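You operate a simulated robot arm through the tools that you are given. There is no shell and no other tool. Be economical: measure what you need, move in short steps, check, and stop when the job is done.

Carry out the task below with a simulated robot arm. There is one attempt and no reset: what you move stays moved.

## Task
Stop the test motor, then lock the cabinet off, tag it and try the start.
Fine: main switch off once the motor stands, padlock in its hasp, warning tag on the spot beside it. Set down upright: warning tag.

Only the result counts: the job must be done as asked and must still hold three seconds after the hand-in. Knocking over, shifting, dropping, spilling or breaking anything else fails it.

## Robot
A 6-joint arm with a two-finger parallel gripper on a trunk, on a base that drives. Base frame: it is fixed to the floor where the robot stands at the start and does not move with it; the origin is under the middle of the robot, x ahead of it, y to its left, z up. Units: cm, degrees, N and s.
With the tool pointing down near the work surface it reaches from about 24 to 66 cm from the robot's upright axis, wherever it stands. Its first joint turns from -166.0 to 166.0 degrees. Places, roughly: cabinet start button [50, 20, 70]; cabinet stop button [50, 10, 70]; main switch [50, 40, 80]; rpm display [70, -10, 80]; run lamp [70, 30, 80]; spot beside the main switch [60, 30, 70]; test motor [50, 10, 50]. Payload 1.57 kg.
The tool frame sits at the grasp point between the pads (the TCP): z along the fingers, y along the line on which they close. The tips reach 3 cm beyond it. The gripper opens to 11 cm. The fingers are 2.4 cm wide and 1.2 cm thick; the gripper's body (4.8 by 11.2 cm) begins 7.8 cm behind the TCP.
Orientation is that of the tool frame in the base frame, as a unit quaternion [x, y, z, w]. With the fingers straight down and closing along the base's y, the tool's x points along the base's -x, its y along +y and its z along -z.

## Interface
- The arm moves only by the tool jog_arm. Its argument "series" is a list of rows, each a list of 7 numbers: the shift along the base's x, y, z in cm, then the turn, a rotation vector about the base's x, y, z in degrees, then the closure, from 0 (fully open) to 1 (shut). In form: [[tx, ty, tz, ax, ay, az, jaw], ...]. A call has 1 to 10 rows; each row shifts and turns the commanded pose from where the row before left it. Rows are played at 5 a second. More than 5 cm and 8.6 degrees between two rows, or a gripper value outside its range, and nothing of the call is played. Where a pose cannot be reached the arm comes as near as it can. A force on the tool above 40 N (or 10 N above the force at the start of the call, whichever is more), or a blocked arm, ends the call early, and 0.2 s more pass. The fingers move at their own pace (about 10.8 cm/s each) and stop on an object; they squeeze with about 36 N. The grip force told is the motor's: it shows also when the fingers shut on nothing. Time passes only in rows, and 0.2 s behind the last, so rows that do not move let the fingers close. It gives the time, the measured TCP pose, the force on the tool (base axes), the opening and the grip force at its end, in the units of the frame above (readings bear some noise), with the torque about the TCP (base axes, N m) and any sound that the robot's microphone picked up.
- Cameras (640 x 400 px; columns grow to the right, rows downward): "scene" is now at [5.14, 13.32, 154.85]; the picture's right is [-0.09, -1.00, 0.00], its down [-0.82, 0.07, -0.56] and it looks along [0.56, -0.05, -0.83] (base axes); focal length 281 px, centre (320, 200). "wrist" rides on the gripper at [7, 1.6, -14.1] in the tool frame; the picture's right is [-0.23, 0.97, 0.00], its down [-0.86, -0.20, -0.48] and it looks along [-0.47, -0.11, 0.88] (tool axes); focal length 222 px, centre (320, 200). There is no depth. A picture from a camera that has moved, and an enlarged one, comes with that camera's place and axes in the base frame and with its lens.
- get_image(camera): a new picture of that camera. It takes no simulated time.
- slide_trunk(by): slides the trunk up (or, below 0, down) by that many cm; the arm and the scene camera ride with it, the base frame stays. It gives what a move gives, with no picture.
- roll_base(legs): drives the robot by 1 to 6 legs, each [ahead, left, turn to the left] in cm, cm and degrees, along the robot's own axes; the way and the turn of a leg run together, so that a leg with both is an arc; at most 150 cm and 180 degrees a leg. The arm and the cameras ride along, it lands a little off, and it stops where it bumps. It gives what a move gives.
- aim_head(pan, tilt): turns the head with the scene camera to pan (to the left, within 120 degrees either way) and tilt (down, from -29 to 69), counted from straight ahead of the robot. It gives what a move gives.
- inspect(camera, box): a new picture of the part [left, top, right, bottom] of that camera's present view, enlarged. It takes no simulated time.
- hand_in(): hands the job in; it is judged then, once.

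Work in short steps. Places have to be worked out from the pictures, the camera data and where the tool is seen: move nearer, look again, correct. Check each grasp and each placing, and mend what went wrong. You have 120 turns and 82 pictures in all, those below and enlarged ones among them. Open the gripper and draw the arm clear of the work before you hand the job in, unless the task says otherwise; then end with one line.

The tools are called by a JSON object that holds its "name" and its "arguments". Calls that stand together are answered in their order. jog_arm: Moves the arm, as the interface text tells. Its arguments: {"type":"object","properties":{"series":{"type":"array"}},"required":["series"]} The other tools are called the same way: slide_trunk (by) slides the trunk up or down; roll_base (legs) drives the base; aim_head (pan, tilt) turns the head that bears the scene camera; get_image (camera) takes a picture; inspect (camera, box) takes an enlarged picture of a part of a camera's view; hand_in () hands the job in.

At the start:

```text
clock: 0.0
eef_pos: [28.64, 27.37, 110.79]
tool_rot: [0.0, 1.0, -0.001, 0.0]
wrist_force: [-0.3, 0.1, -0.1]
ft_torque: [-0.01, 0.01, 0.02]
opening: 10.99
grasp_force: 0.1
trunk travel left (down, up): [-15.0, 44.0]
robot x, y, heading: [-0.12, -0.05, 0.2]
head pan, tilt: [-5.1, 55.7]
```

scene: 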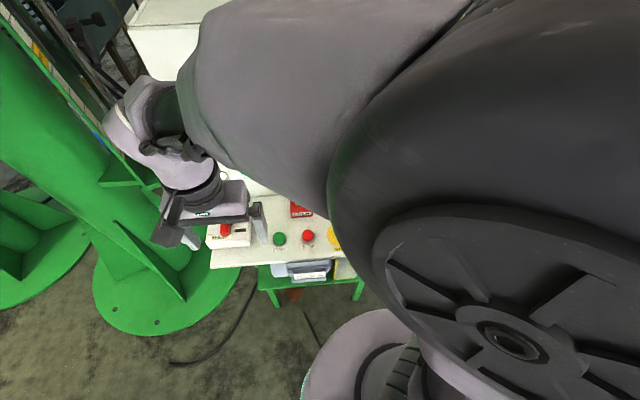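
wrist: 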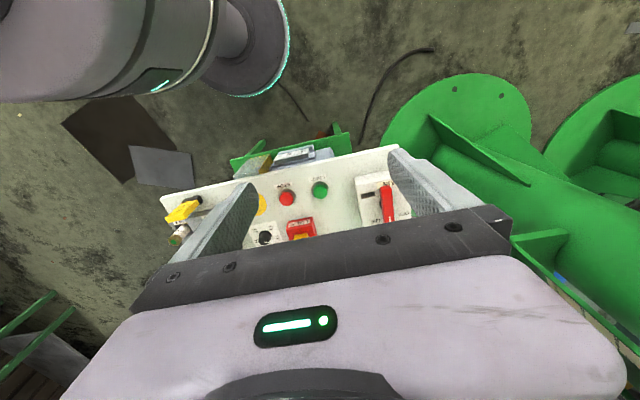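

The arm hides most of the cabinet from the scene camera; the wrist camera shows the panel. I enlarge the wrist view of the panel.

{"name": "inspect", "arguments": {"camera": "wrist", "box": [140, 120, 460, 320]}}

{"name": "inspect", "arguments": {"camera": "scene", "box": [150, 140, 390, 310]}}

```text
2.00 times, centred on (300, 220) of wrist
camera zoom: at [21.92, 29.15, 125.02], right [0.23, 0.97, 0.0], down [0.86, -0.2, 0.48], along [0.47, -0.11, -0.88], focal length 444 px, centre (360, 160)
```

zoom: 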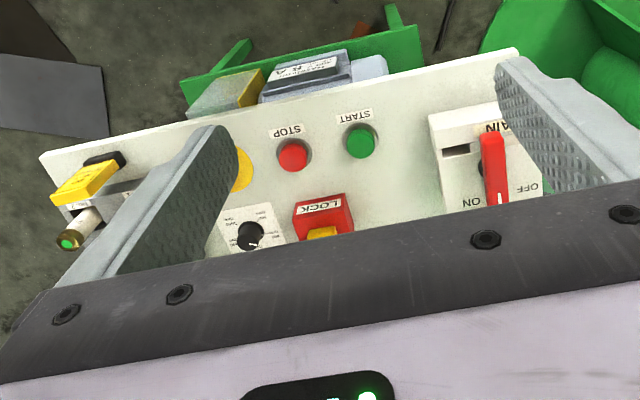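

```text
2.35 times, centred on (270, 225) of scene
camera zoom: at [5.14, 13.32, 154.85], right [-0.09, -1.0, 0.0], down [-0.82, 0.07, -0.56], along [0.56, -0.05, -0.83], focal length 662 px, centre (438, 141)
```

zoom: 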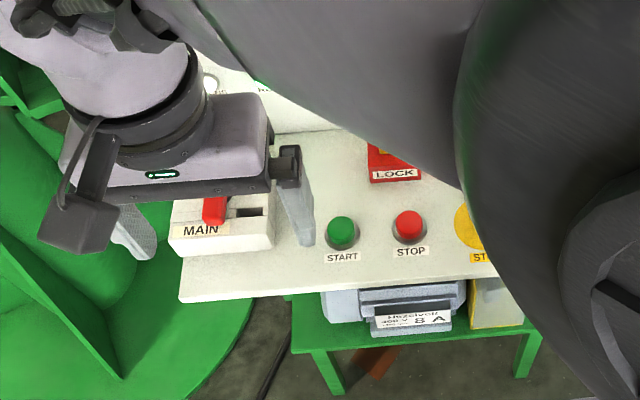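

I swing the arm to the left, to clear the scene camera's view of the cabinet.

{"name": "jog_arm", "arguments": {"series": [[-3, 4, 0, 0, 0, 0, 0], [-3, 4, 0, 0, 0, 0, 0], [-4, 3, 0, 0, 0, 0, 0], [-4, 3, 0, 0, 0, 0, 0], [-4, 2, 0, 0, 0, 0, 0], [-4, 2, 0, 0, 0, 0, 0], [-4, 1, 0, 0, 0, 0, 0]]}}

{"name": "get_image", "arguments": {"camera": "scene"}}

```text
clock: 1.7
eef_pos: [10.34, 46.29, 113.44]
tool_rot: [0.08, 0.996, 0.028, 0.002]
wrist_force: [1.2, 0.0, -0.7]
ft_torque: [-0.03, 0.01, 0.0]
opening: 11.0
grasp_force: 0.1
trunk travel left (down, up): [-15.0, 44.0]
robot x, y, heading: [-0.11, 0.1, -0.1]
head pan, tilt: [-5.1, 55.7]
stopped in row 7: the arm was blocked; the commanded pose is now the measured one
```

```text
77 pictures are left
camera scene: at [5.2, 13.29, 154.85], right [-0.09, -1.0, 0.0], down [-0.82, 0.07, -0.56], along [0.56, -0.05, -0.83], focal length 281 px, centre (320, 200)
```

scene: 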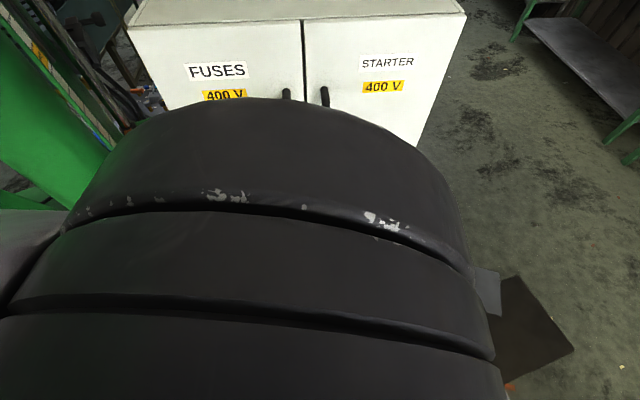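

The upper arm fills the view now, so I swing the other way, to the right.

{"name": "jog_arm", "arguments": {"series": [[4, -1, 0, 0, 0, 0, 0], [4, -2, 0, 0, 0, 0, 0], [4, -3, 0, 0, 0, 0, 0], [4, -3, 0, 0, 0, 0, 0], [3, -4, 0, 0, 0, 0, 0], [3, -4, 0, 0, 0, 0, 0], [2, -4.5, 0, 0, 0, 0, 0], [2, -4.5, 0, 0, 0, 0, 0], [1, -4.8, 0, 0, 0, 0, 0], [0, -5, 0, 0, 0, 0, 0]]}}

{"name": "jog_arm", "arguments": {"series": [[0, -5, 0, 0, 0, 0, 0], [0, -5, 0, 0, 0, 0, 0], [-1, -4.8, 0, 0, 0, 0, 0], [-1, -4.8, 0, 0, 0, 0, 0], [-2, -4.5, 0, 0, 0, 0, 0], [-2, -4.5, 0, 0, 0, 0, 0]]}}

{"name": "get_image", "arguments": {"camera": "scene"}}

```text
clock: 3.9
eef_pos: [36.83, 10.13, 113.2]
tool_rot: [0.075, 0.997, 0.028, 0.002]
wrist_force: [-0.2, -0.1, 0.6]
ft_torque: [0.0, 0.0, -0.02]
opening: 11.01
grasp_force: 0.1
trunk travel left (down, up): [-15.0, 44.0]
robot x, y, heading: [-0.2, -0.16, -0.2]
head pan, tilt: [-5.1, 55.7]
```

```text
clock: 5.3
eef_pos: [31.09, -18.28, 113.5]
tool_rot: [0.075, 0.997, 0.028, 0.002]
wrist_force: [-0.3, 0.2, -0.9]
ft_torque: [0.0, -0.01, 0.02]
opening: 11.0
grasp_force: 0.0
trunk travel left (down, up): [-15.0, 44.0]
robot x, y, heading: [-0.34, -0.24, -0.0]
head pan, tilt: [-5.1, 55.7]
```

```text
76 pictures are left
camera scene: at [5.13, 13.25, 154.86], right [-0.09, -1.0, 0.0], down [-0.82, 0.07, -0.56], along [0.56, -0.05, -0.83], focal length 281 px, centre (320, 200)
```

scene: 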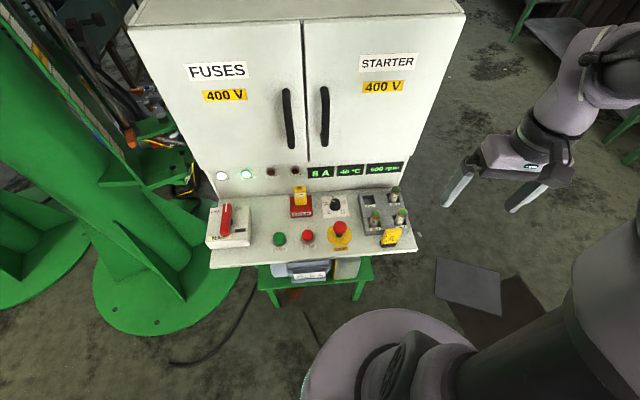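

Now the whole cabinet is visible; I enlarge the desk and the back panel.

{"name": "inspect", "arguments": {"camera": "scene", "box": [195, 155, 315, 280]}}

{"name": "inspect", "arguments": {"camera": "scene", "box": [300, 155, 420, 280]}}

```text
3.20 times, centred on (255, 218) of scene
camera zoom: at [5.13, 13.25, 154.86], right [-0.09, -1.0, 0.0], down [-0.82, 0.07, -0.56], along [0.56, -0.05, -0.83], focal length 900 px, centre (528, 144)
```

zoom: 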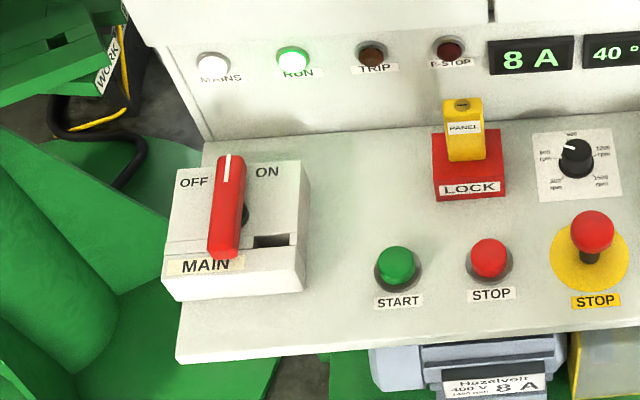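

```text
3.20 times, centred on (360, 218) of scene
camera zoom: at [5.13, 13.25, 154.86], right [-0.09, -1.0, 0.0], down [-0.82, 0.07, -0.56], along [0.56, -0.05, -0.83], focal length 900 px, centre (192, 144)
```

zoom: 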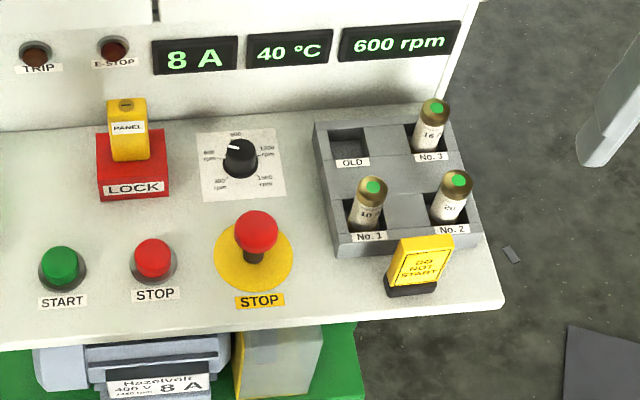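

I read: RUN lamp lit, 600 rpm; yellow padlock in the red LOCK stand, warning tag at the right front. I bring the wrist camera over the desk, straightening the tool, for triangulation.

{"name": "jog_arm", "arguments": {"series": [[1, 4, 0, -1.6, 0.1, 4.3, 0], [1, 4, 0, -1.6, 0.1, 4.3, 0], [1, 4.5, 0, 0, 0, 0, 0], [1, 4.5, 0, 0, 0, 0, 0], [0, 5, 0, 0, 0, 0, 0], [0, 5, 0, 0, 0, 0, 0], [0, 5, -2, 0, 0, 0, 0], [0, 3, -4, 0, 0, 0, 0], [0, 0, 0, 0, 0, 0, 0]]}}

{"name": "get_image", "arguments": {"camera": "wrist"}}

```text
refused: row 7 steps farther than a row can; nothing moved
```

```text
73 pictures are left
camera wrist: at [24.35, -16.42, 127.7], right [0.37, 0.93, 0.06], down [0.81, -0.35, 0.47], along [0.45, -0.13, -0.88], focal length 222 px, centre (320, 200)
```

wrist: 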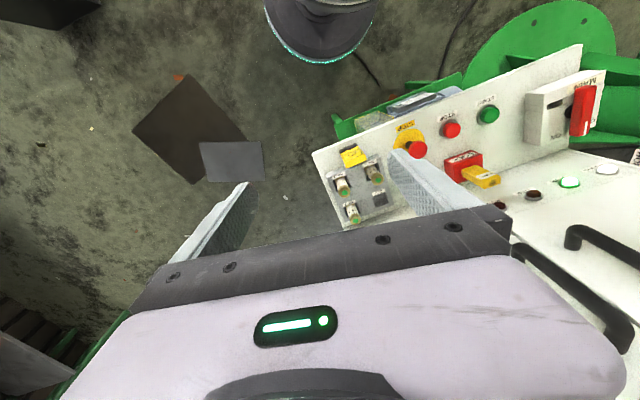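

Row 7 was too long a step; I replay it within the limit.

{"name": "jog_arm", "arguments": {"series": [[1, 4, 0, -1.6, 0.1, 4.3, 0], [1, 4, 0, -1.6, 0.1, 4.3, 0], [1, 4.5, 0, 0, 0, 0, 0], [1, 4.5, 0, 0, 0, 0, 0], [0, 4.8, -1, 0, 0, 0, 0], [0, 4.8, -1, 0, 0, 0, 0], [0, 4.5, -2, 0, 0, 0, 0], [0, 3, -4, 0, 0, 0, 0], [0, 0, 0, 0, 0, 0, 0]]}}

{"name": "get_image", "arguments": {"camera": "wrist"}}

```text
clock: 7.3
eef_pos: [35.23, 16.01, 105.26]
tool_rot: [0.0, 1.0, 0.0, 0.0]
wrist_force: [-0.2, -0.3, 0.0]
ft_torque: [0.03, 0.0, 0.0]
opening: 10.99
grasp_force: 0.1
trunk travel left (down, up): [-15.0, 44.0]
robot x, y, heading: [-0.09, -0.12, -0.2]
head pan, tilt: [-5.1, 55.7]
```

```text
72 pictures are left
camera wrist: at [28.3, 17.74, 119.46], right [0.23, 0.97, 0.0], down [0.85, -0.2, 0.48], along [0.47, -0.11, -0.88], focal length 222 px, centre (320, 200)
```

wrist: 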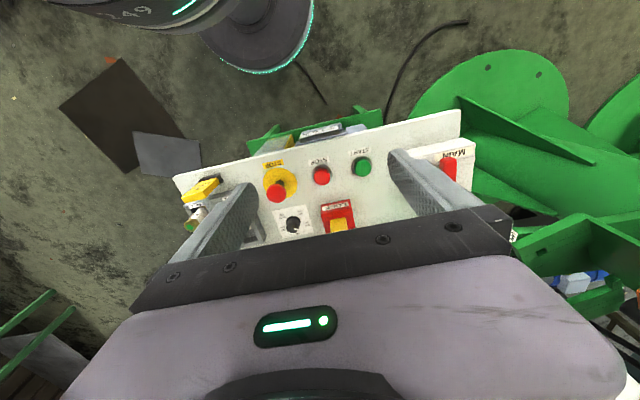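

Triangulation gives START ≈ (48.3, 23.0, 70) and STOP ≈ (48.3, 13.5, 70). I close the fingers and go above STOP.

{"name": "jog_arm", "arguments": {"series": [[2.2, -0.42, -4.2, 0, 0, 0, 1], [2.2, -0.42, -4.2, 0, 0, 0, 1], [2.2, -0.42, -4.2, 0, 0, 0, 1], [2.2, -0.42, -4.2, 0, 0, 0, 1], [2.2, -0.42, -4.2, 0, 0, 0, 1], [2.0, -0.4, -4.2, 0, 0, 0, 1], [0, 0, 0, 0, 0, 0, 1]]}}

{"name": "get_image", "arguments": {"camera": "wrist"}}

{"name": "get_image", "arguments": {"camera": "scene"}}

```text
clock: 8.9
eef_pos: [48.21, 13.33, 79.91]
tool_rot: [0.001, 1.0, 0.0, 0.001]
wrist_force: [0.0, -1.1, -0.3]
ft_torque: [-0.02, -0.05, 0.01]
opening: 0.0
grasp_force: 21.0
trunk travel left (down, up): [-15.0, 44.0]
robot x, y, heading: [-0.21, -0.01, 0.0]
head pan, tilt: [-5.1, 55.7]
```

```text
71 pictures are left
camera wrist: at [41.3, 15.09, 94.08], right [0.23, 0.97, 0.0], down [0.85, -0.2, 0.48], along [0.47, -0.11, -0.88], focal length 222 px, centre (320, 200)
```

wrist: 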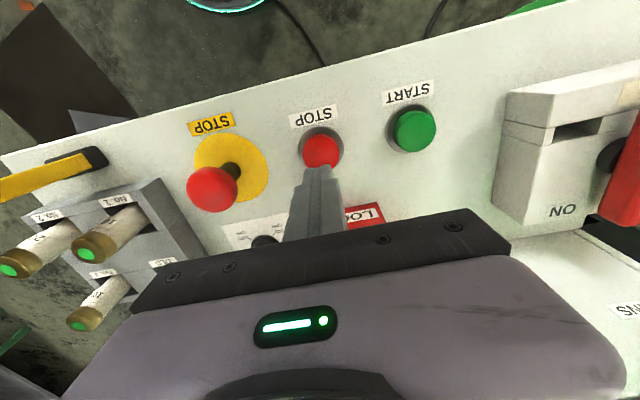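

```text
70 pictures are left
camera scene: at [5.15, 13.32, 154.86], right [-0.09, -1.0, 0.0], down [-0.82, 0.07, -0.56], along [0.56, -0.05, -0.83], focal length 281 px, centre (320, 200)
```

scene: 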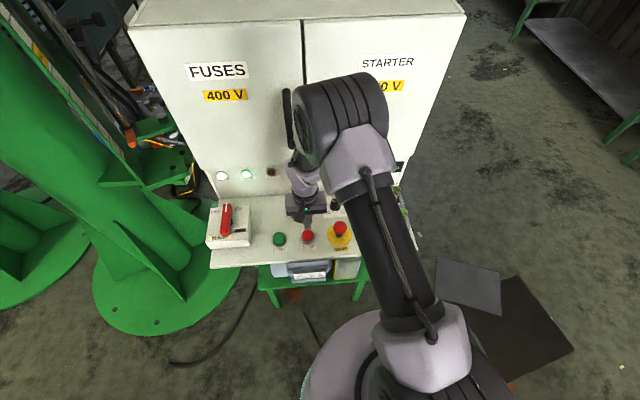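

Fingertips are over STOP, ~6 cm above. I descend in small steps.

{"name": "jog_arm", "arguments": {"series": [[0, 0.2, -2.5, 0, 0, 0, 1], [0, 0, -2, 0, 0, 0, 1], [0, 0, -0.7, 0, 0, 0, 1], [0, 0, -0.5, 0, 0, 0, 1], [0, 0, -0.5, 0, 0, 0, 1], [0, 0, -0.5, 0, 0, 0, 1], [0, 0, 0, 0, 0, 0, 1]]}}

{"name": "inspect", "arguments": {"camera": "wrist", "box": [220, 80, 420, 205]}}

```text
clock: 10.6
eef_pos: [48.01, 13.52, 73.85]
tool_rot: [0.002, 1.0, 0.001, 0.004]
wrist_force: [-10.2, -4.2, 33.0]
ft_torque: [-0.13, 0.37, -0.04]
opening: 0.0
grasp_force: 20.9
trunk travel left (down, up): [-15.0, 44.0]
robot x, y, heading: [0.05, -0.11, 0.1]
head pan, tilt: [-5.1, 55.7]
heard: click
stopped in row 7: the force on the tool passed its limit at 40 N (the readings are from after the stop); the commanded pose is now the measured one
```

```text
3.20 times, centred on (320, 142) of wrist
camera zoom: at [41.06, 15.28, 87.89], right [0.23, 0.97, 0.0], down [0.85, -0.2, 0.48], along [0.47, -0.11, -0.88], focal length 711 px, centre (320, 384)
```

zoom: 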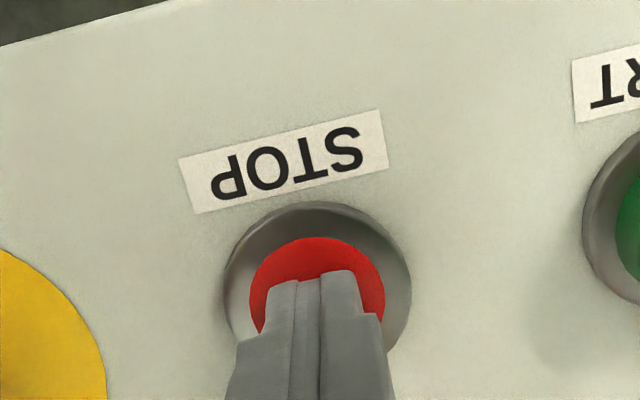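

Click heard and the button is pressed. I raise and swing clear to the right, then look at lamp and rpm.

{"name": "jog_arm", "arguments": {"series": [[0, 0, 2.5, 0, 0, 0, 1], [0, 0, 4.5, 0, 0, 0, 1], [-1, 0, 4.8, 0, 0, 0, 1], [-1, 0, 4.8, 0, 0, 0, 1], [-1, 0, 4.8, 0, 0, 0, 1], [-2, 0, 4.4, 0, 0, 0, 1], [-4, 0, 2, 0, 0, 0, 1]]}}

{"name": "get_image", "arguments": {"camera": "scene"}}

{"name": "get_image", "arguments": {"camera": "wrist"}}

```text
clock: 12.2
eef_pos: [39.32, 13.5, 101.5]
tool_rot: [0.001, 1.0, 0.001, 0.002]
wrist_force: [-0.3, -0.1, -1.5]
ft_torque: [0.0, -0.05, -0.01]
opening: 0.0
grasp_force: 21.0
trunk travel left (down, up): [-15.0, 44.0]
robot x, y, heading: [-0.3, -0.21, 0.1]
head pan, tilt: [-5.1, 55.7]
```

```text
68 pictures are left
camera scene: at [5.04, 13.3, 154.86], right [-0.09, -1.0, 0.0], down [-0.82, 0.07, -0.56], along [0.56, -0.05, -0.83], focal length 281 px, centre (320, 200)
```

scene: 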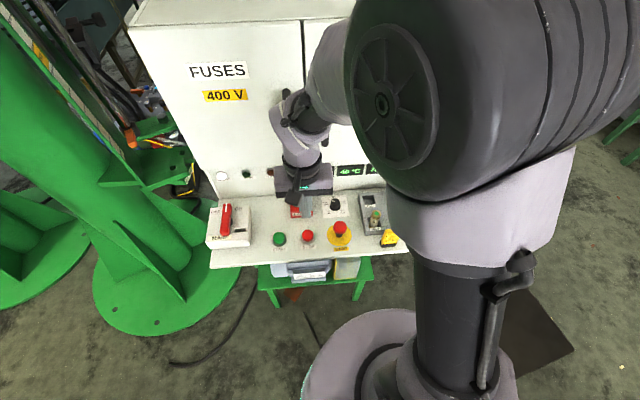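

```text
67 pictures are left
camera wrist: at [32.29, 15.2, 115.59], right [0.23, 0.97, 0.0], down [0.85, -0.2, 0.48], along [0.47, -0.11, -0.88], focal length 222 px, centre (320, 200)
```

wrist: 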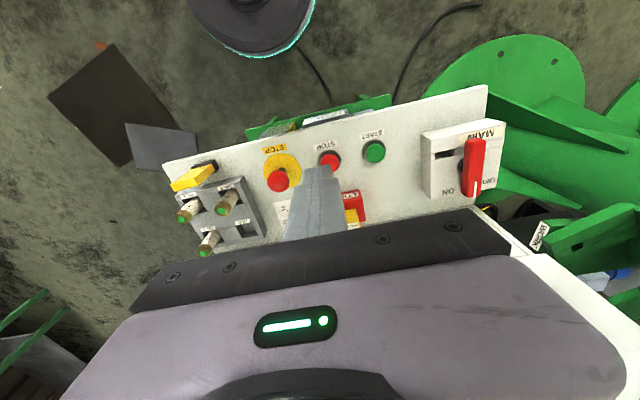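

The RUN lamp is out; the rpm is hidden. I swing to the right clear of the view to read it.

{"name": "jog_arm", "arguments": {"series": [[0, -4, 3, 0, 0, 0, 0.3], [0, -4, 3, 0, 0, 0, 0.3], [-1, -4, 2.5, 0, 0, 0, 0.3], [-1, -4.5, 1.5, 0, 0, 0, 0.3], [-2, -4.5, 0, 0, 0, 0, 0.3], [-2, -4.5, 0, 0, 0, 0, 0.3], [-2, -4.5, 0, 0, 0, 0, 0.3]]}}

{"name": "inspect", "arguments": {"camera": "scene", "box": [200, 150, 420, 280]}}

{"name": "inspect", "arguments": {"camera": "scene", "box": [200, 190, 264, 250]}}

```text
clock: 13.8
eef_pos: [31.28, -16.73, 111.13]
tool_rot: [0.001, 1.0, 0.001, 0.003]
wrist_force: [-0.2, 0.3, 0.2]
ft_torque: [0.03, 0.01, 0.01]
opening: 7.7
grasp_force: 0.0
trunk travel left (down, up): [-15.0, 44.0]
robot x, y, heading: [-0.11, 0.15, -0.1]
head pan, tilt: [-5.1, 55.7]
```

```text
2.91 times, centred on (310, 215) of scene
camera zoom: at [5.13, 13.25, 154.86], right [-0.09, -1.0, 0.0], down [-0.82, 0.07, -0.56], along [0.56, -0.05, -0.83], focal length 818 px, centre (349, 156)
```

zoom: 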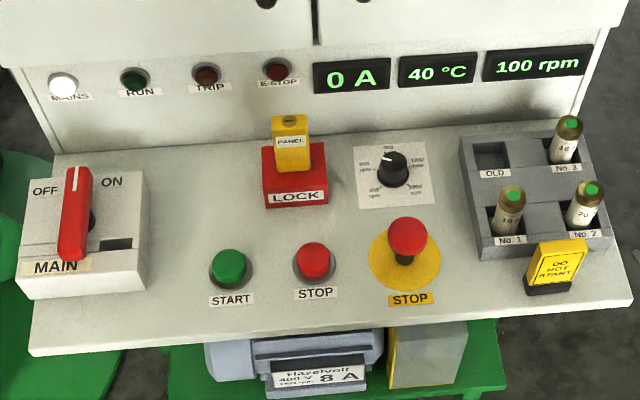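

```text
6.67 times, centred on (232, 220) of scene
camera zoom: at [5.13, 13.25, 154.86], right [-0.09, -1.0, 0.0], down [-0.82, 0.07, -0.56], along [0.56, -0.05, -0.83], focal length 1874 px, centre (907, 67)
```

zoom: 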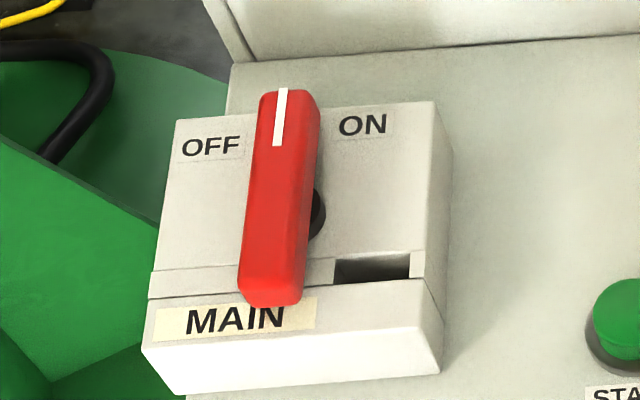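

STOP worked: RUN out, 0 A, 100 rpm and falling. The main switch (~(53, 39)) lies at the edge of reach, so I roll 20 cm to the left, clear of the green pillar, and read the rpm again.

{"name": "roll_base", "arguments": {"legs": [[0, 20, 0]]}}

{"name": "get_image", "arguments": {"camera": "scene"}}

```text
clock: 15.0
eef_pos: [32.16, -6.67, 110.59]
tool_rot: [-0.001, 1.0, 0.007, 0.0]
wrist_force: [0.4, 0.0, 0.4]
ft_torque: [0.02, 0.01, 0.02]
opening: 7.74
grasp_force: 0.1
trunk travel left (down, up): [-15.0, 44.0]
robot x, y, heading: [-0.01, 11.31, 0.3]
head pan, tilt: [-5.1, 55.7]
stopped in leg 1: the robot was blocked; the commanded pose is now the measured one
```

```text
64 pictures are left
camera scene: at [6.1, 23.01, 154.93], right [-0.02, -1.0, -0.01], down [-0.83, 0.02, -0.55], along [0.55, 0.0, -0.84], focal length 281 px, centre (320, 200)
```

scene: 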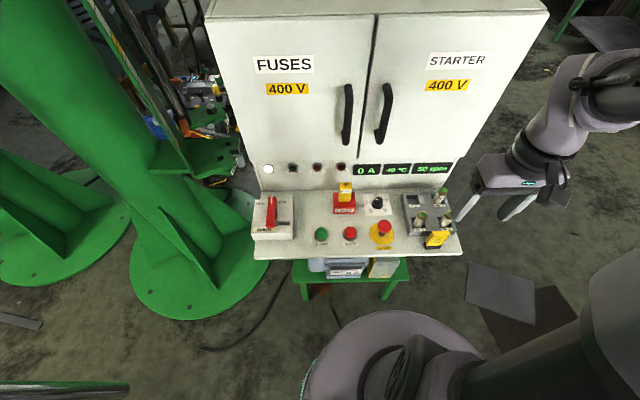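

The base bumped something low on the left and stopped at y≈11, which is enough reach (switch ≈60 cm away). The display shows 50 rpm; I take the wrist camera over the switch.

{"name": "jog_arm", "arguments": {"series": [[1, 4.5, 0, 0, 0, 0, 0.3], [1, 4.5, 0, 0, 0, 0, 0.3], [1, 4.5, 0, 0, 0, 0, 0.3], [1, 4.5, -1, 0, 0, 0, 0.3], [1, 4.5, -1.5, 0, 0, 0, 0.3], [1, 4.2, -2, 0, 0, 0, 0.3], [1, 4.2, -2, 0, 0, 0, 0.3], [1, 4.2, -2, 0, 0, 0, 0.3], [1, 4, -2, 0, 0, 0, 0.3], [1, 3.6, -2, 0, 0, 0, 0.3]]}}

{"name": "get_image", "arguments": {"camera": "wrist"}}

{"name": "get_image", "arguments": {"camera": "scene"}}

```text
clock: 17.2
eef_pos: [42.12, 36.1, 98.38]
tool_rot: [0.0, 1.0, 0.009, -0.001]
wrist_force: [1.0, -0.2, -0.5]
ft_torque: [0.01, -0.01, -0.03]
opening: 7.7
grasp_force: 0.0
trunk travel left (down, up): [-15.0, 44.0]
robot x, y, heading: [0.08, 11.34, 0.1]
head pan, tilt: [-5.1, 55.7]
```

```text
63 pictures are left
camera wrist: at [35.27, 37.6, 112.44], right [0.23, 0.97, 0.02], down [0.86, -0.21, 0.47], along [0.46, -0.09, -0.88], focal length 222 px, centre (320, 200)
```

wrist: 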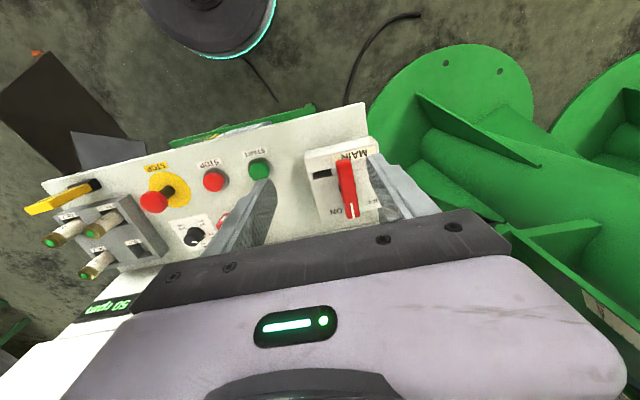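

```text
62 pictures are left
camera scene: at [6.03, 23.12, 154.89], right [-0.01, -1.0, -0.02], down [-0.84, 0.02, -0.54], along [0.54, 0.01, -0.84], focal length 281 px, centre (320, 200)
```

scene: 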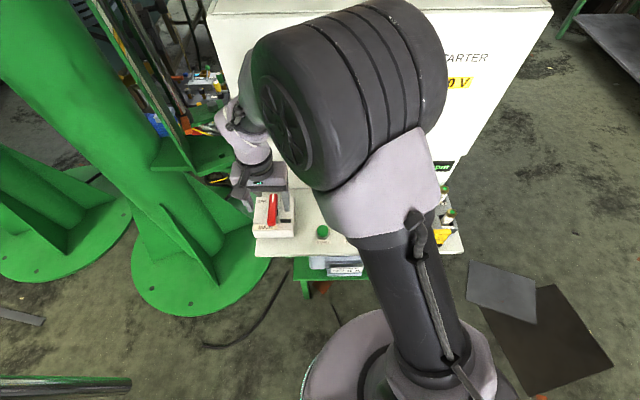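

I enlarge both: the rpm reading in the wrist view and the switch in detail.

{"name": "inspect", "arguments": {"camera": "wrist", "box": [60, 280, 160, 340]}}

{"name": "inspect", "arguments": {"camera": "wrist", "box": [230, 120, 430, 240]}}

{"name": "inspect", "arguments": {"camera": "scene", "box": [235, 175, 325, 255]}}

```text
6.40 times, centred on (110, 310) of wrist
camera zoom: at [35.27, 37.6, 112.44], right [0.23, 0.97, 0.02], down [0.86, -0.21, 0.47], along [0.46, -0.09, -0.88], focal length 1422 px, centre (1664, -504)
```

zoom: 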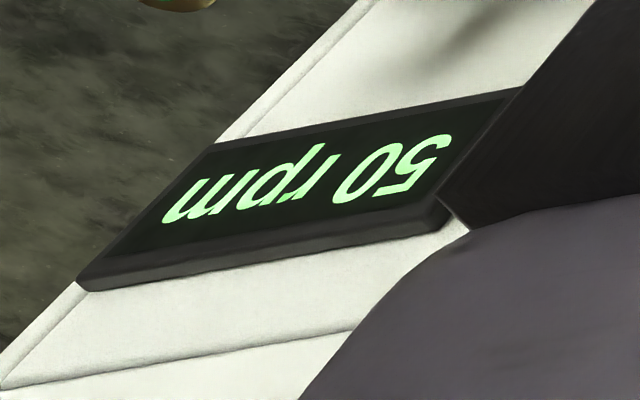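

```text
3.20 times, centred on (330, 180) of wrist
camera zoom: at [35.27, 37.6, 112.44], right [0.23, 0.97, 0.02], down [0.86, -0.21, 0.47], along [0.46, -0.09, -0.88], focal length 711 px, centre (288, 264)
```

zoom: 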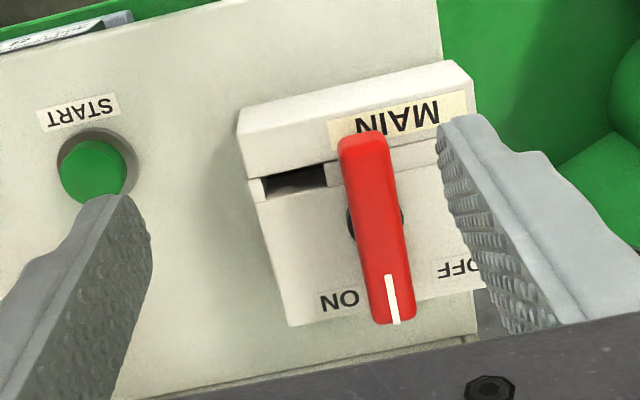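

```text
5.00 times, centred on (280, 215) of scene
camera zoom: at [6.03, 23.12, 154.89], right [-0.01, -1.0, -0.02], down [-0.84, 0.02, -0.54], along [0.54, 0.01, -0.84], focal length 1406 px, centre (520, 125)
```

zoom: 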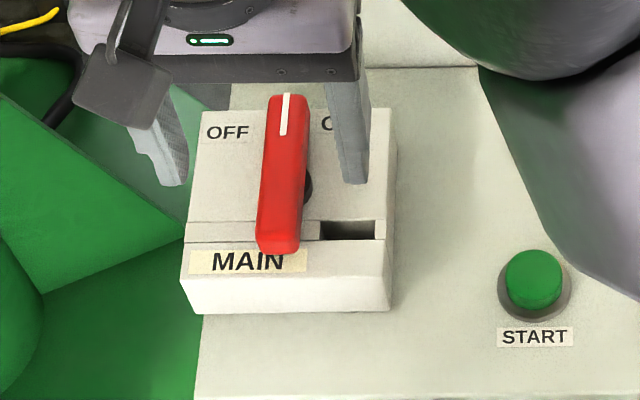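

The handle bar runs from tail (47.5, 39.4, 76.6) to pointer (58, 39.3, 78.4), pivoting at about (52.8, 39.35). The rpm still read 50, so I wait while going above the +y side of the tail with the fingers shut.

{"name": "jog_arm", "arguments": {"series": [[1.8, 1.66, -3.1, 0, 0, 0, 1], [1.8, 1.66, -3.1, 0, 0, 0, 1], [1.8, 1.66, -3.1, 0, 0, 0, 1], [1.8, 1.67, -3.1, 0, 0, 0, 1], [0, 0, 0, 0, 0, 0, 1], [0, 0, 0, 0, 0, 0, 1], [0, 0, 0, 0, 0, 0, 1]]}}

{"name": "get_image", "arguments": {"camera": "wrist"}}

{"name": "get_image", "arguments": {"camera": "scene"}}

```text
clock: 18.8
eef_pos: [48.91, 43.14, 86.48]
tool_rot: [-0.001, 1.0, 0.009, 0.0]
wrist_force: [-0.8, 0.2, 0.1]
ft_torque: [0.02, 0.01, 0.02]
opening: 0.0
grasp_force: 21.5
trunk travel left (down, up): [-15.0, 44.0]
robot x, y, heading: [-0.13, 11.56, 0.3]
head pan, tilt: [-5.1, 55.7]
```

```text
58 pictures are left
camera wrist: at [42.02, 44.58, 100.57], right [0.23, 0.97, 0.02], down [0.86, -0.21, 0.47], along [0.46, -0.09, -0.88], focal length 222 px, centre (320, 200)
```

wrist: 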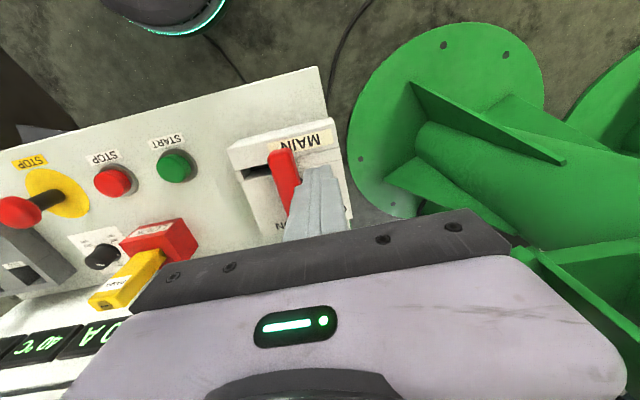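

```text
57 pictures are left
camera scene: at [5.92, 23.13, 154.85], right [-0.01, -1.0, -0.02], down [-0.84, 0.02, -0.54], along [0.54, 0.01, -0.84], focal length 281 px, centre (320, 200)
```

scene: 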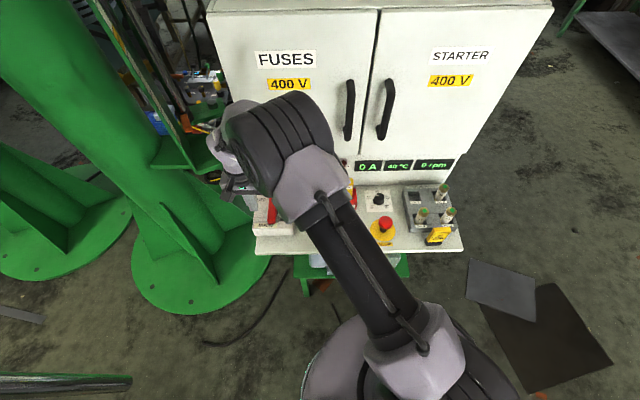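

The display shows 0 rpm now. I enlarge to confirm it and check the finger against the handle.

{"name": "inspect", "arguments": {"camera": "scene", "box": [350, 150, 460, 250]}}

{"name": "inspect", "arguments": {"camera": "wrist", "box": [210, 110, 370, 245]}}

```text
4.00 times, centred on (405, 200) of scene
camera zoom: at [5.92, 23.13, 154.85], right [-0.01, -1.0, -0.02], down [-0.84, 0.02, -0.54], along [0.54, 0.01, -0.84], focal length 1125 px, centre (-20, 200)
```

zoom: 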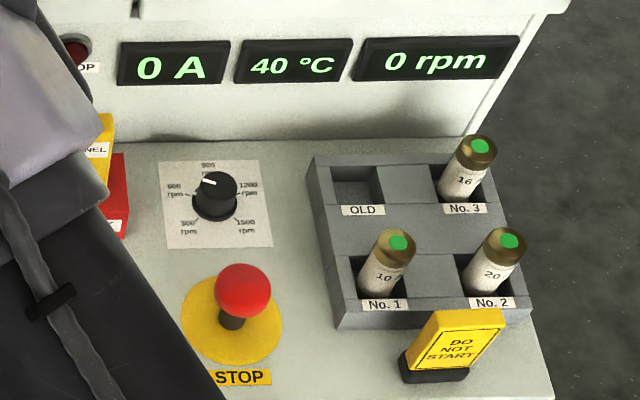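

```text
2.96 times, centred on (290, 178) of wrist
camera zoom: at [42.02, 44.58, 100.57], right [0.23, 0.97, 0.02], down [0.86, -0.21, 0.47], along [0.46, -0.09, -0.88], focal length 658 px, centre (409, 267)
```

zoom: 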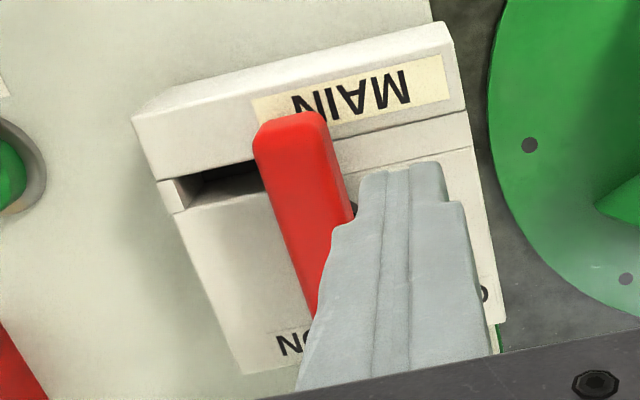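

Motor stands (0 rpm). I lower the shut fingertips beside the tail of the handle.

{"name": "jog_arm", "arguments": {"series": [[0.2, 0, -3.5, 0, 0, 0, 1], [0, 0, -2.5, 0, 0, 0, 1], [0, 0, -1, 0, 0, 0, 1], [0, 0, -0.7, 0, 0, 0, 1], [0, 0, 0, 0, 0, 0, 1]]}}

{"name": "inspect", "arguments": {"camera": "wrist", "box": [190, 60, 390, 205]}}

```text
clock: 20.0
eef_pos: [49.07, 43.27, 79.02]
tool_rot: [0.0, 1.0, 0.008, -0.001]
wrist_force: [0.1, 0.1, 0.0]
ft_torque: [0.0, 0.02, 0.02]
opening: 0.0
grasp_force: 21.4
trunk travel left (down, up): [-15.0, 44.0]
robot x, y, heading: [0.08, 11.45, 0.3]
head pan, tilt: [-5.1, 55.7]
```

```text
2.76 times, centred on (290, 132) of wrist
camera zoom: at [42.27, 44.77, 93.13], right [0.23, 0.97, 0.02], down [0.86, -0.21, 0.47], along [0.46, -0.09, -0.88], focal length 613 px, centre (403, 386)
```

zoom: 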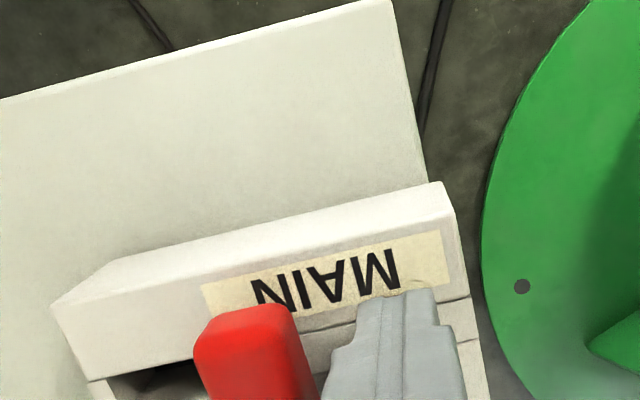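

Tip is alongside the tail with a clear gap. I lower 0.4 cm more and push toward -y along the arc to about 30°.

{"name": "jog_arm", "arguments": {"series": [[0, 0, -0.4, 0, 0, 0, 1], [0.2, -1.0, 0, 0, 0, 0, 1], [0, -0.5, 0, 0, 0, 0, 1], [-0.25, -0.45, 0, 0, 0, 0, 1], [-0.25, -0.45, 0, 0, 0, 0, 1], [-0.16, -0.48, 0, 0, 0, 0, 1], [-0.16, -0.48, 0, 0, 0, 0, 1]]}}

{"name": "get_image", "arguments": {"camera": "wrist"}}

```text
clock: 21.6
eef_pos: [48.63, 39.76, 78.35]
tool_rot: [0.0, 1.0, 0.008, -0.001]
wrist_force: [-1.0, 1.2, -0.5]
ft_torque: [0.01, 0.03, -0.02]
opening: 0.0
grasp_force: 21.3
trunk travel left (down, up): [-15.0, 44.0]
robot x, y, heading: [-0.1, 11.64, 0.4]
head pan, tilt: [-5.1, 55.7]
```

```text
53 pictures are left
camera wrist: at [41.82, 41.4, 92.51], right [0.23, 0.97, 0.01], down [0.86, -0.21, 0.47], along [0.46, -0.09, -0.88], focal length 222 px, centre (320, 200)
```

wrist: 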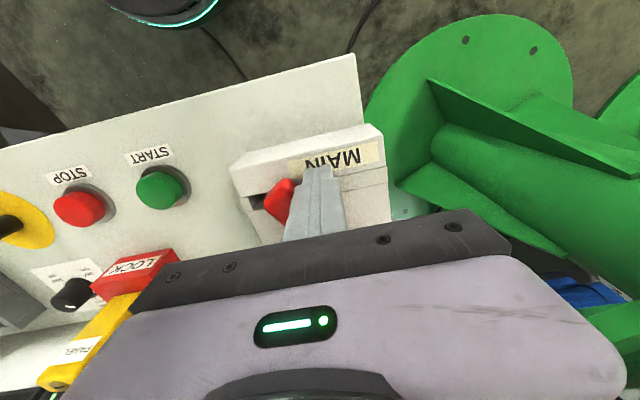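

The handle turns with little force. I continue along the arc toward 90°.

{"name": "jog_arm", "arguments": {"series": [[0, -0.55, 0, 0, 0, 0, 1], [0, -0.55, 0, 0, 0, 0, 1], [0.2, -0.6, 0.1, 0, 0, 0, 1], [0.2, -0.6, 0.1, 0, 0, 0, 1], [0.35, -0.5, 0.1, 0, 0, 0, 1], [0.35, -0.5, 0.1, 0, 0, 0, 1]]}}

{"name": "get_image", "arguments": {"camera": "wrist"}}

{"name": "get_image", "arguments": {"camera": "scene"}}

```text
clock: 23.0
eef_pos: [49.69, 36.94, 78.77]
tool_rot: [-0.001, 1.0, 0.007, -0.001]
wrist_force: [0.2, -0.4, -0.4]
ft_torque: [-0.01, 0.0, -0.01]
opening: 0.01
grasp_force: 21.0
trunk travel left (down, up): [-15.0, 44.0]
robot x, y, heading: [-0.23, 11.71, 0.4]
head pan, tilt: [-5.1, 55.7]
```

```text
52 pictures are left
camera wrist: at [42.9, 38.28, 93.01], right [0.23, 0.97, 0.02], down [0.86, -0.21, 0.47], along [0.47, -0.09, -0.88], focal length 222 px, centre (320, 200)
```

wrist: 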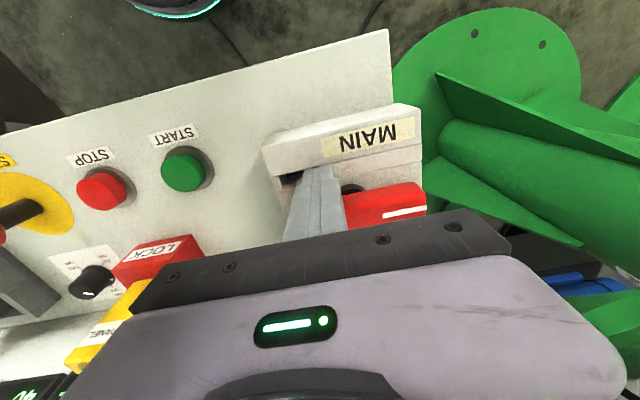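

```text
51 pictures are left
camera scene: at [5.76, 23.18, 154.78], right [-0.01, -1.0, -0.01], down [-0.85, 0.02, -0.53], along [0.53, 0.01, -0.85], focal length 281 px, centre (320, 200)
```

scene: 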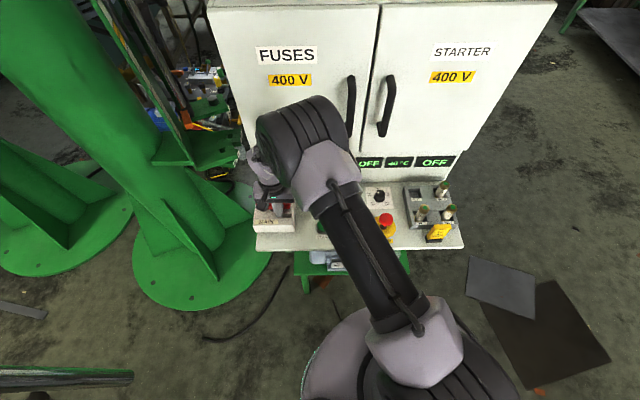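

The displays went to OFF and the handle lies across at OFF. I raise and go toward the padlock for a view of it.

{"name": "jog_arm", "arguments": {"series": [[-0.3, 0, 3, 0, 0, 0, 1], [0, 0, 4.8, 0, 0, 0, 1], [0, -2, 4.5, 0, 0, 0, 0.5], [0, -3, 4, 0, 0, 0, 0.4], [0, -4, 2, 0, 0, 0, 0.3], [0, -4, 2, 0, 0, 0, 0], [0, -4, 0, 0, 0, 0, 0], [0, 0, 0, 0, 0, 0, 0]]}}

{"name": "get_image", "arguments": {"camera": "wrist"}}

{"name": "get_image", "arguments": {"camera": "scene"}}

```text
clock: 24.8
eef_pos: [49.6, 19.56, 98.91]
tool_rot: [-0.001, 1.0, 0.008, -0.001]
wrist_force: [0.1, -0.5, 0.6]
ft_torque: [0.01, -0.03, 0.0]
opening: 10.99
grasp_force: 0.1
trunk travel left (down, up): [-15.0, 44.0]
robot x, y, heading: [0.18, 11.26, 0.2]
head pan, tilt: [-5.1, 55.7]
```

```text
50 pictures are left
camera wrist: at [42.66, 21.12, 113.07], right [0.23, 0.97, 0.02], down [0.86, -0.21, 0.47], along [0.47, -0.09, -0.88], focal length 222 px, centre (320, 200)
```

wrist: 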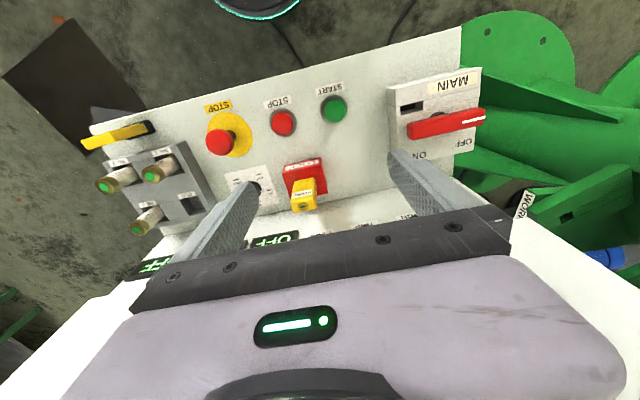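

```text
49 pictures are left
camera scene: at [5.71, 23.2, 154.76], right [-0.01, -1.0, -0.01], down [-0.85, 0.01, -0.53], along [0.53, 0.01, -0.85], focal length 281 px, centre (320, 200)
```

scene: 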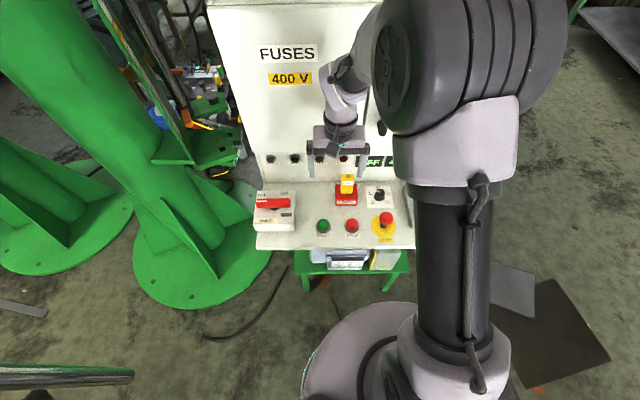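

{"name": "inspect", "arguments": {"camera": "wrist", "box": [260, 70, 500, 220]}}

{"name": "inspect", "arguments": {"camera": "scene", "box": [240, 165, 400, 265]}}

```text
2.67 times, centred on (380, 145) of wrist
camera zoom: at [42.66, 21.12, 113.07], right [0.23, 0.97, 0.02], down [0.86, -0.21, 0.47], along [0.47, -0.09, -0.88], focal length 592 px, centre (160, 347)
```

zoom: 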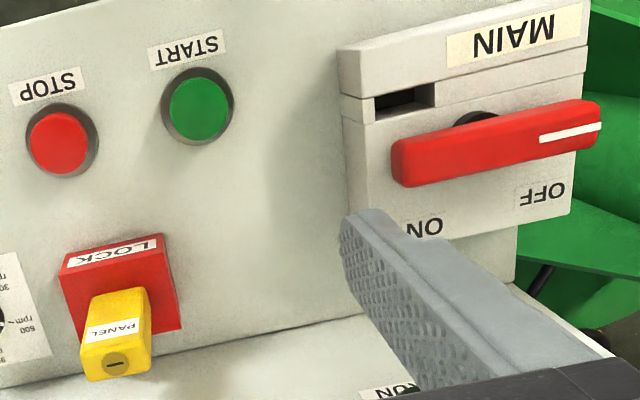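

```text
4.00 times, centred on (320, 215) of scene
camera zoom: at [5.71, 23.2, 154.76], right [-0.01, -1.0, -0.01], down [-0.85, 0.01, -0.53], along [0.53, 0.01, -0.85], focal length 1125 px, centre (320, 140)
```

zoom: 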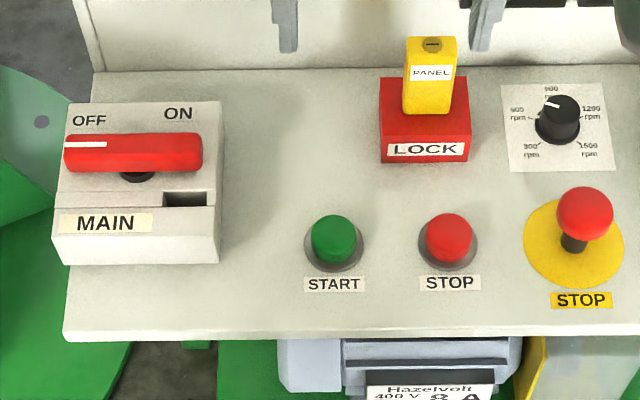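

The handle points at OFF. The padlock (keyhole up) stands in the red stand at roughly (59, 15.2), top ≈ 83. I approach above it for a closer wrist view.

{"name": "jog_arm", "arguments": {"series": [[1.6, -1.4, -2, 0, 0, 0, 0], [1.6, -1.4, -2, 0, 0, 0, 0], [1.7, -1.4, -2, 0, 0, 0, 0], [0, 0, 0, 0, 0, 0, 0]]}}

{"name": "get_image", "arguments": {"camera": "wrist"}}

{"name": "get_image", "arguments": {"camera": "scene"}}

```text
clock: 25.8
eef_pos: [54.35, 15.5, 92.74]
tool_rot: [-0.002, 1.0, 0.009, -0.001]
wrist_force: [-29.6, 16.3, 20.8]
ft_torque: [-1.21, -3.34, 0.92]
opening: 11.02
grasp_force: 0.2
trunk travel left (down, up): [-15.0, 44.0]
robot x, y, heading: [-0.23, 11.66, 0.2]
head pan, tilt: [-5.1, 55.7]
```

```text
46 pictures are left
camera wrist: at [47.56, 16.88, 106.92], right [0.22, 0.97, 0.02], down [0.86, -0.21, 0.47], along [0.47, -0.09, -0.88], focal length 222 px, centre (320, 200)
```

wrist: 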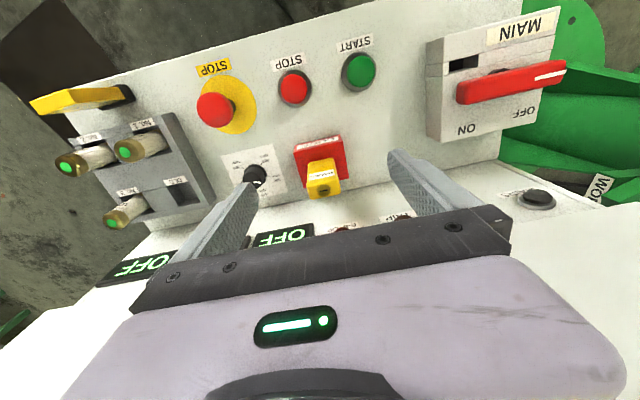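

```text
45 pictures are left
camera scene: at [5.47, 22.96, 154.75], right [-0.02, -1.0, -0.02], down [-0.85, 0.03, -0.53], along [0.53, 0.0, -0.85], focal length 281 px, centre (320, 200)
```

scene: 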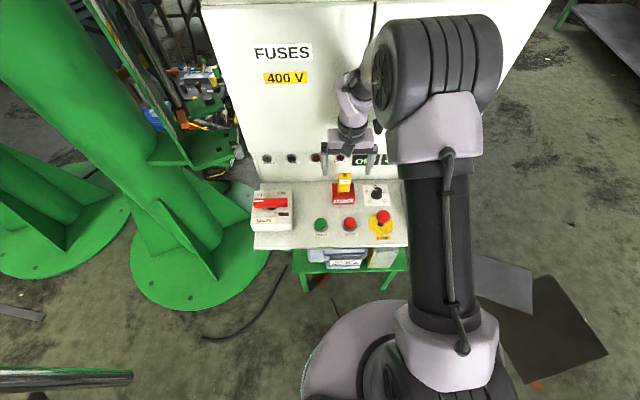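

The reading -30 N in x shows the gripper body touching the cabinet's door handle above the padlock. I back off at once, then lean the tool so it comes from the robot's side.

{"name": "jog_arm", "arguments": {"series": [[-2.5, 0, 0, 0, 0, 0, 0], [-4, 0, 0, 0, 0, 0, 0], [-4, 0, 0, 0, -7, 0, 0], [0, 0, 0, 0, -7, 0, 0], [0, 0, 0, 0, -7, 0, 0], [0, 0, 0, 0, -7, 0, 0], [0, 0, -2, 0, -7, 0, 0], [0, 0, 0, 0, 0, 0, 0]]}}

{"name": "get_image", "arguments": {"camera": "wrist"}}

```text
clock: 27.6
eef_pos: [44.04, 15.11, 90.72]
tool_rot: [0.002, 0.954, 0.007, 0.3]
wrist_force: [0.3, -0.2, 0.2]
ft_torque: [0.01, -0.01, 0.01]
opening: 11.01
grasp_force: 0.0
out of reach, approached as far as the arm can: row 5
trunk travel left (down, up): [-15.0, 44.0]
robot x, y, heading: [0.07, 11.7, 0.2]
head pan, tilt: [-5.1, 55.7]
```

```text
44 pictures are left
camera wrist: at [30.21, 16.78, 98.28], right [0.18, 0.97, 0.14], down [0.43, -0.21, 0.88], along [0.89, -0.1, -0.45], focal length 222 px, centre (320, 200)
```

wrist: 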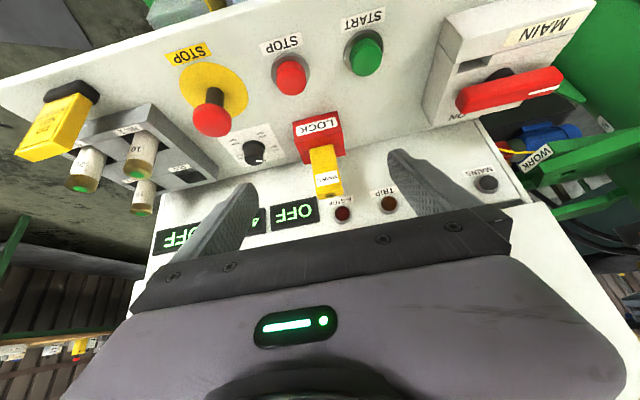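

Now the padlock can be seen well between the fingers; triangulation gives its near face at x≈57.8, vertical, from z≈75.5 to 83.8. I enlarge to refine y and size.

{"name": "inspect", "arguments": {"camera": "wrist", "box": [270, 90, 390, 210]}}

{"name": "inspect", "arguments": {"camera": "wrist", "box": [410, 0, 600, 140]}}

```text
3.33 times, centred on (330, 150) of wrist
camera zoom: at [30.21, 16.78, 98.28], right [0.18, 0.97, 0.14], down [0.43, -0.21, 0.88], along [0.89, -0.1, -0.45], focal length 740 px, centre (287, 367)
```

zoom: 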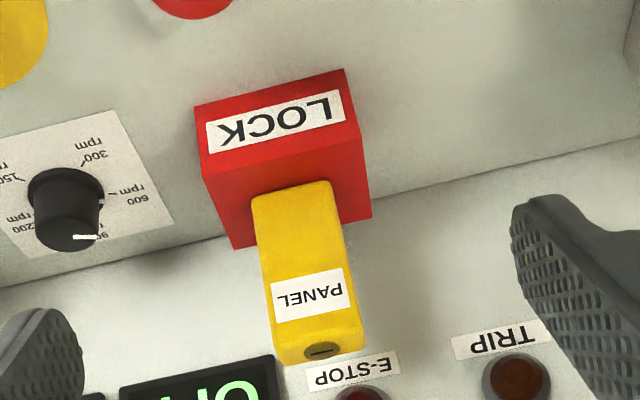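

```text
2.86 times, centred on (505, 70) of wrist
camera zoom: at [30.21, 16.78, 98.28], right [0.18, 0.97, 0.14], down [0.43, -0.21, 0.88], along [0.89, -0.1, -0.45], focal length 635 px, centre (-209, 571)
```

zoom: 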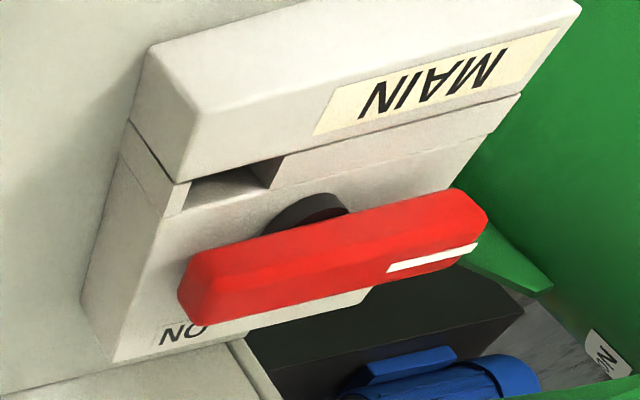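

Padlock centre ≈ (58.7, 15.25), z 75.3–83.5, about 3.7 wide. I move in along the slanted line most of the way.

{"name": "jog_arm", "arguments": {"series": [[3.6, 0.05, -2.5, 0, 0, 0, 0], [3.6, 0.05, -2.5, 0, 0, 0, 0], [3.6, 0.05, -2.5, 0, 0, 0, 0], [0, 0, 0, 0, 0, 0, 0]]}}

{"name": "get_image", "arguments": {"camera": "wrist"}}

```text
clock: 28.6
eef_pos: [54.74, 15.63, 83.13]
tool_rot: [0.001, 0.954, 0.007, 0.3]
wrist_force: [0.5, 0.5, -0.2]
ft_torque: [0.0, -0.02, 0.0]
opening: 11.01
grasp_force: 0.1
trunk travel left (down, up): [-15.0, 44.0]
robot x, y, heading: [0.15, 11.3, 0.0]
head pan, tilt: [-5.1, 55.7]
```

```text
41 pictures are left
camera wrist: at [41.06, 17.15, 90.69], right [0.18, 0.97, 0.14], down [0.43, -0.21, 0.88], along [0.89, -0.1, -0.45], focal length 222 px, centre (320, 200)
```

wrist: 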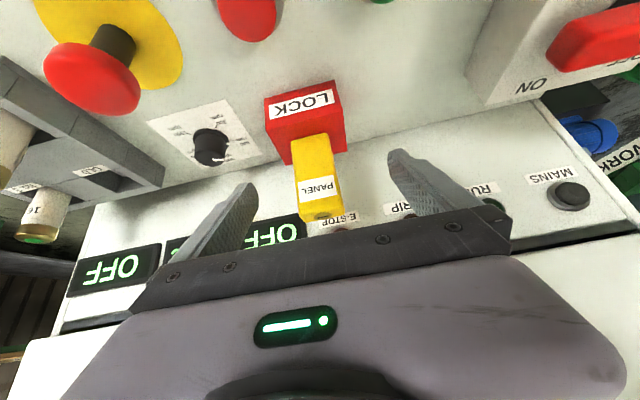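

On target. Final approach step, then close on the padlock.

{"name": "jog_arm", "arguments": {"series": [[2, -0.15, -1.3, 0, 0, 0, 0], [1.9, -0.1, -1.2, 0, 0, 0, 0], [0, 0, 0, 0, 0, 0, 0]]}}

{"name": "get_image", "arguments": {"camera": "wrist"}}

```text
clock: 29.4
eef_pos: [58.62, 15.49, 80.64]
tool_rot: [0.001, 0.954, 0.008, 0.3]
wrist_force: [-0.7, -0.1, -0.8]
ft_torque: [0.0, 0.0, -0.01]
opening: 10.97
grasp_force: 0.1
trunk travel left (down, up): [-15.0, 44.0]
robot x, y, heading: [0.03, 11.09, 0.2]
head pan, tilt: [-5.1, 55.7]
```

```text
40 pictures are left
camera wrist: at [44.87, 17.05, 88.15], right [0.18, 0.97, 0.14], down [0.43, -0.21, 0.88], along [0.89, -0.1, -0.45], focal length 222 px, centre (320, 200)
```

wrist: 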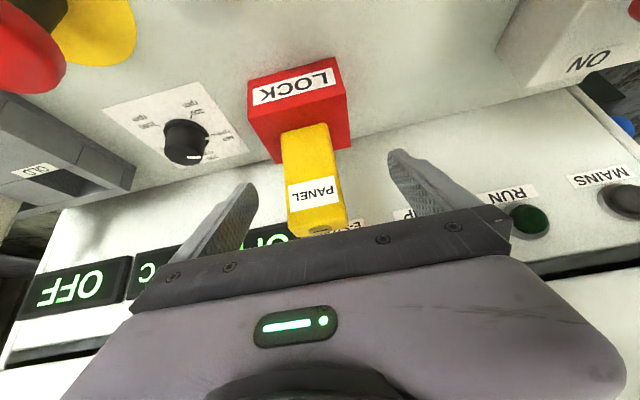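

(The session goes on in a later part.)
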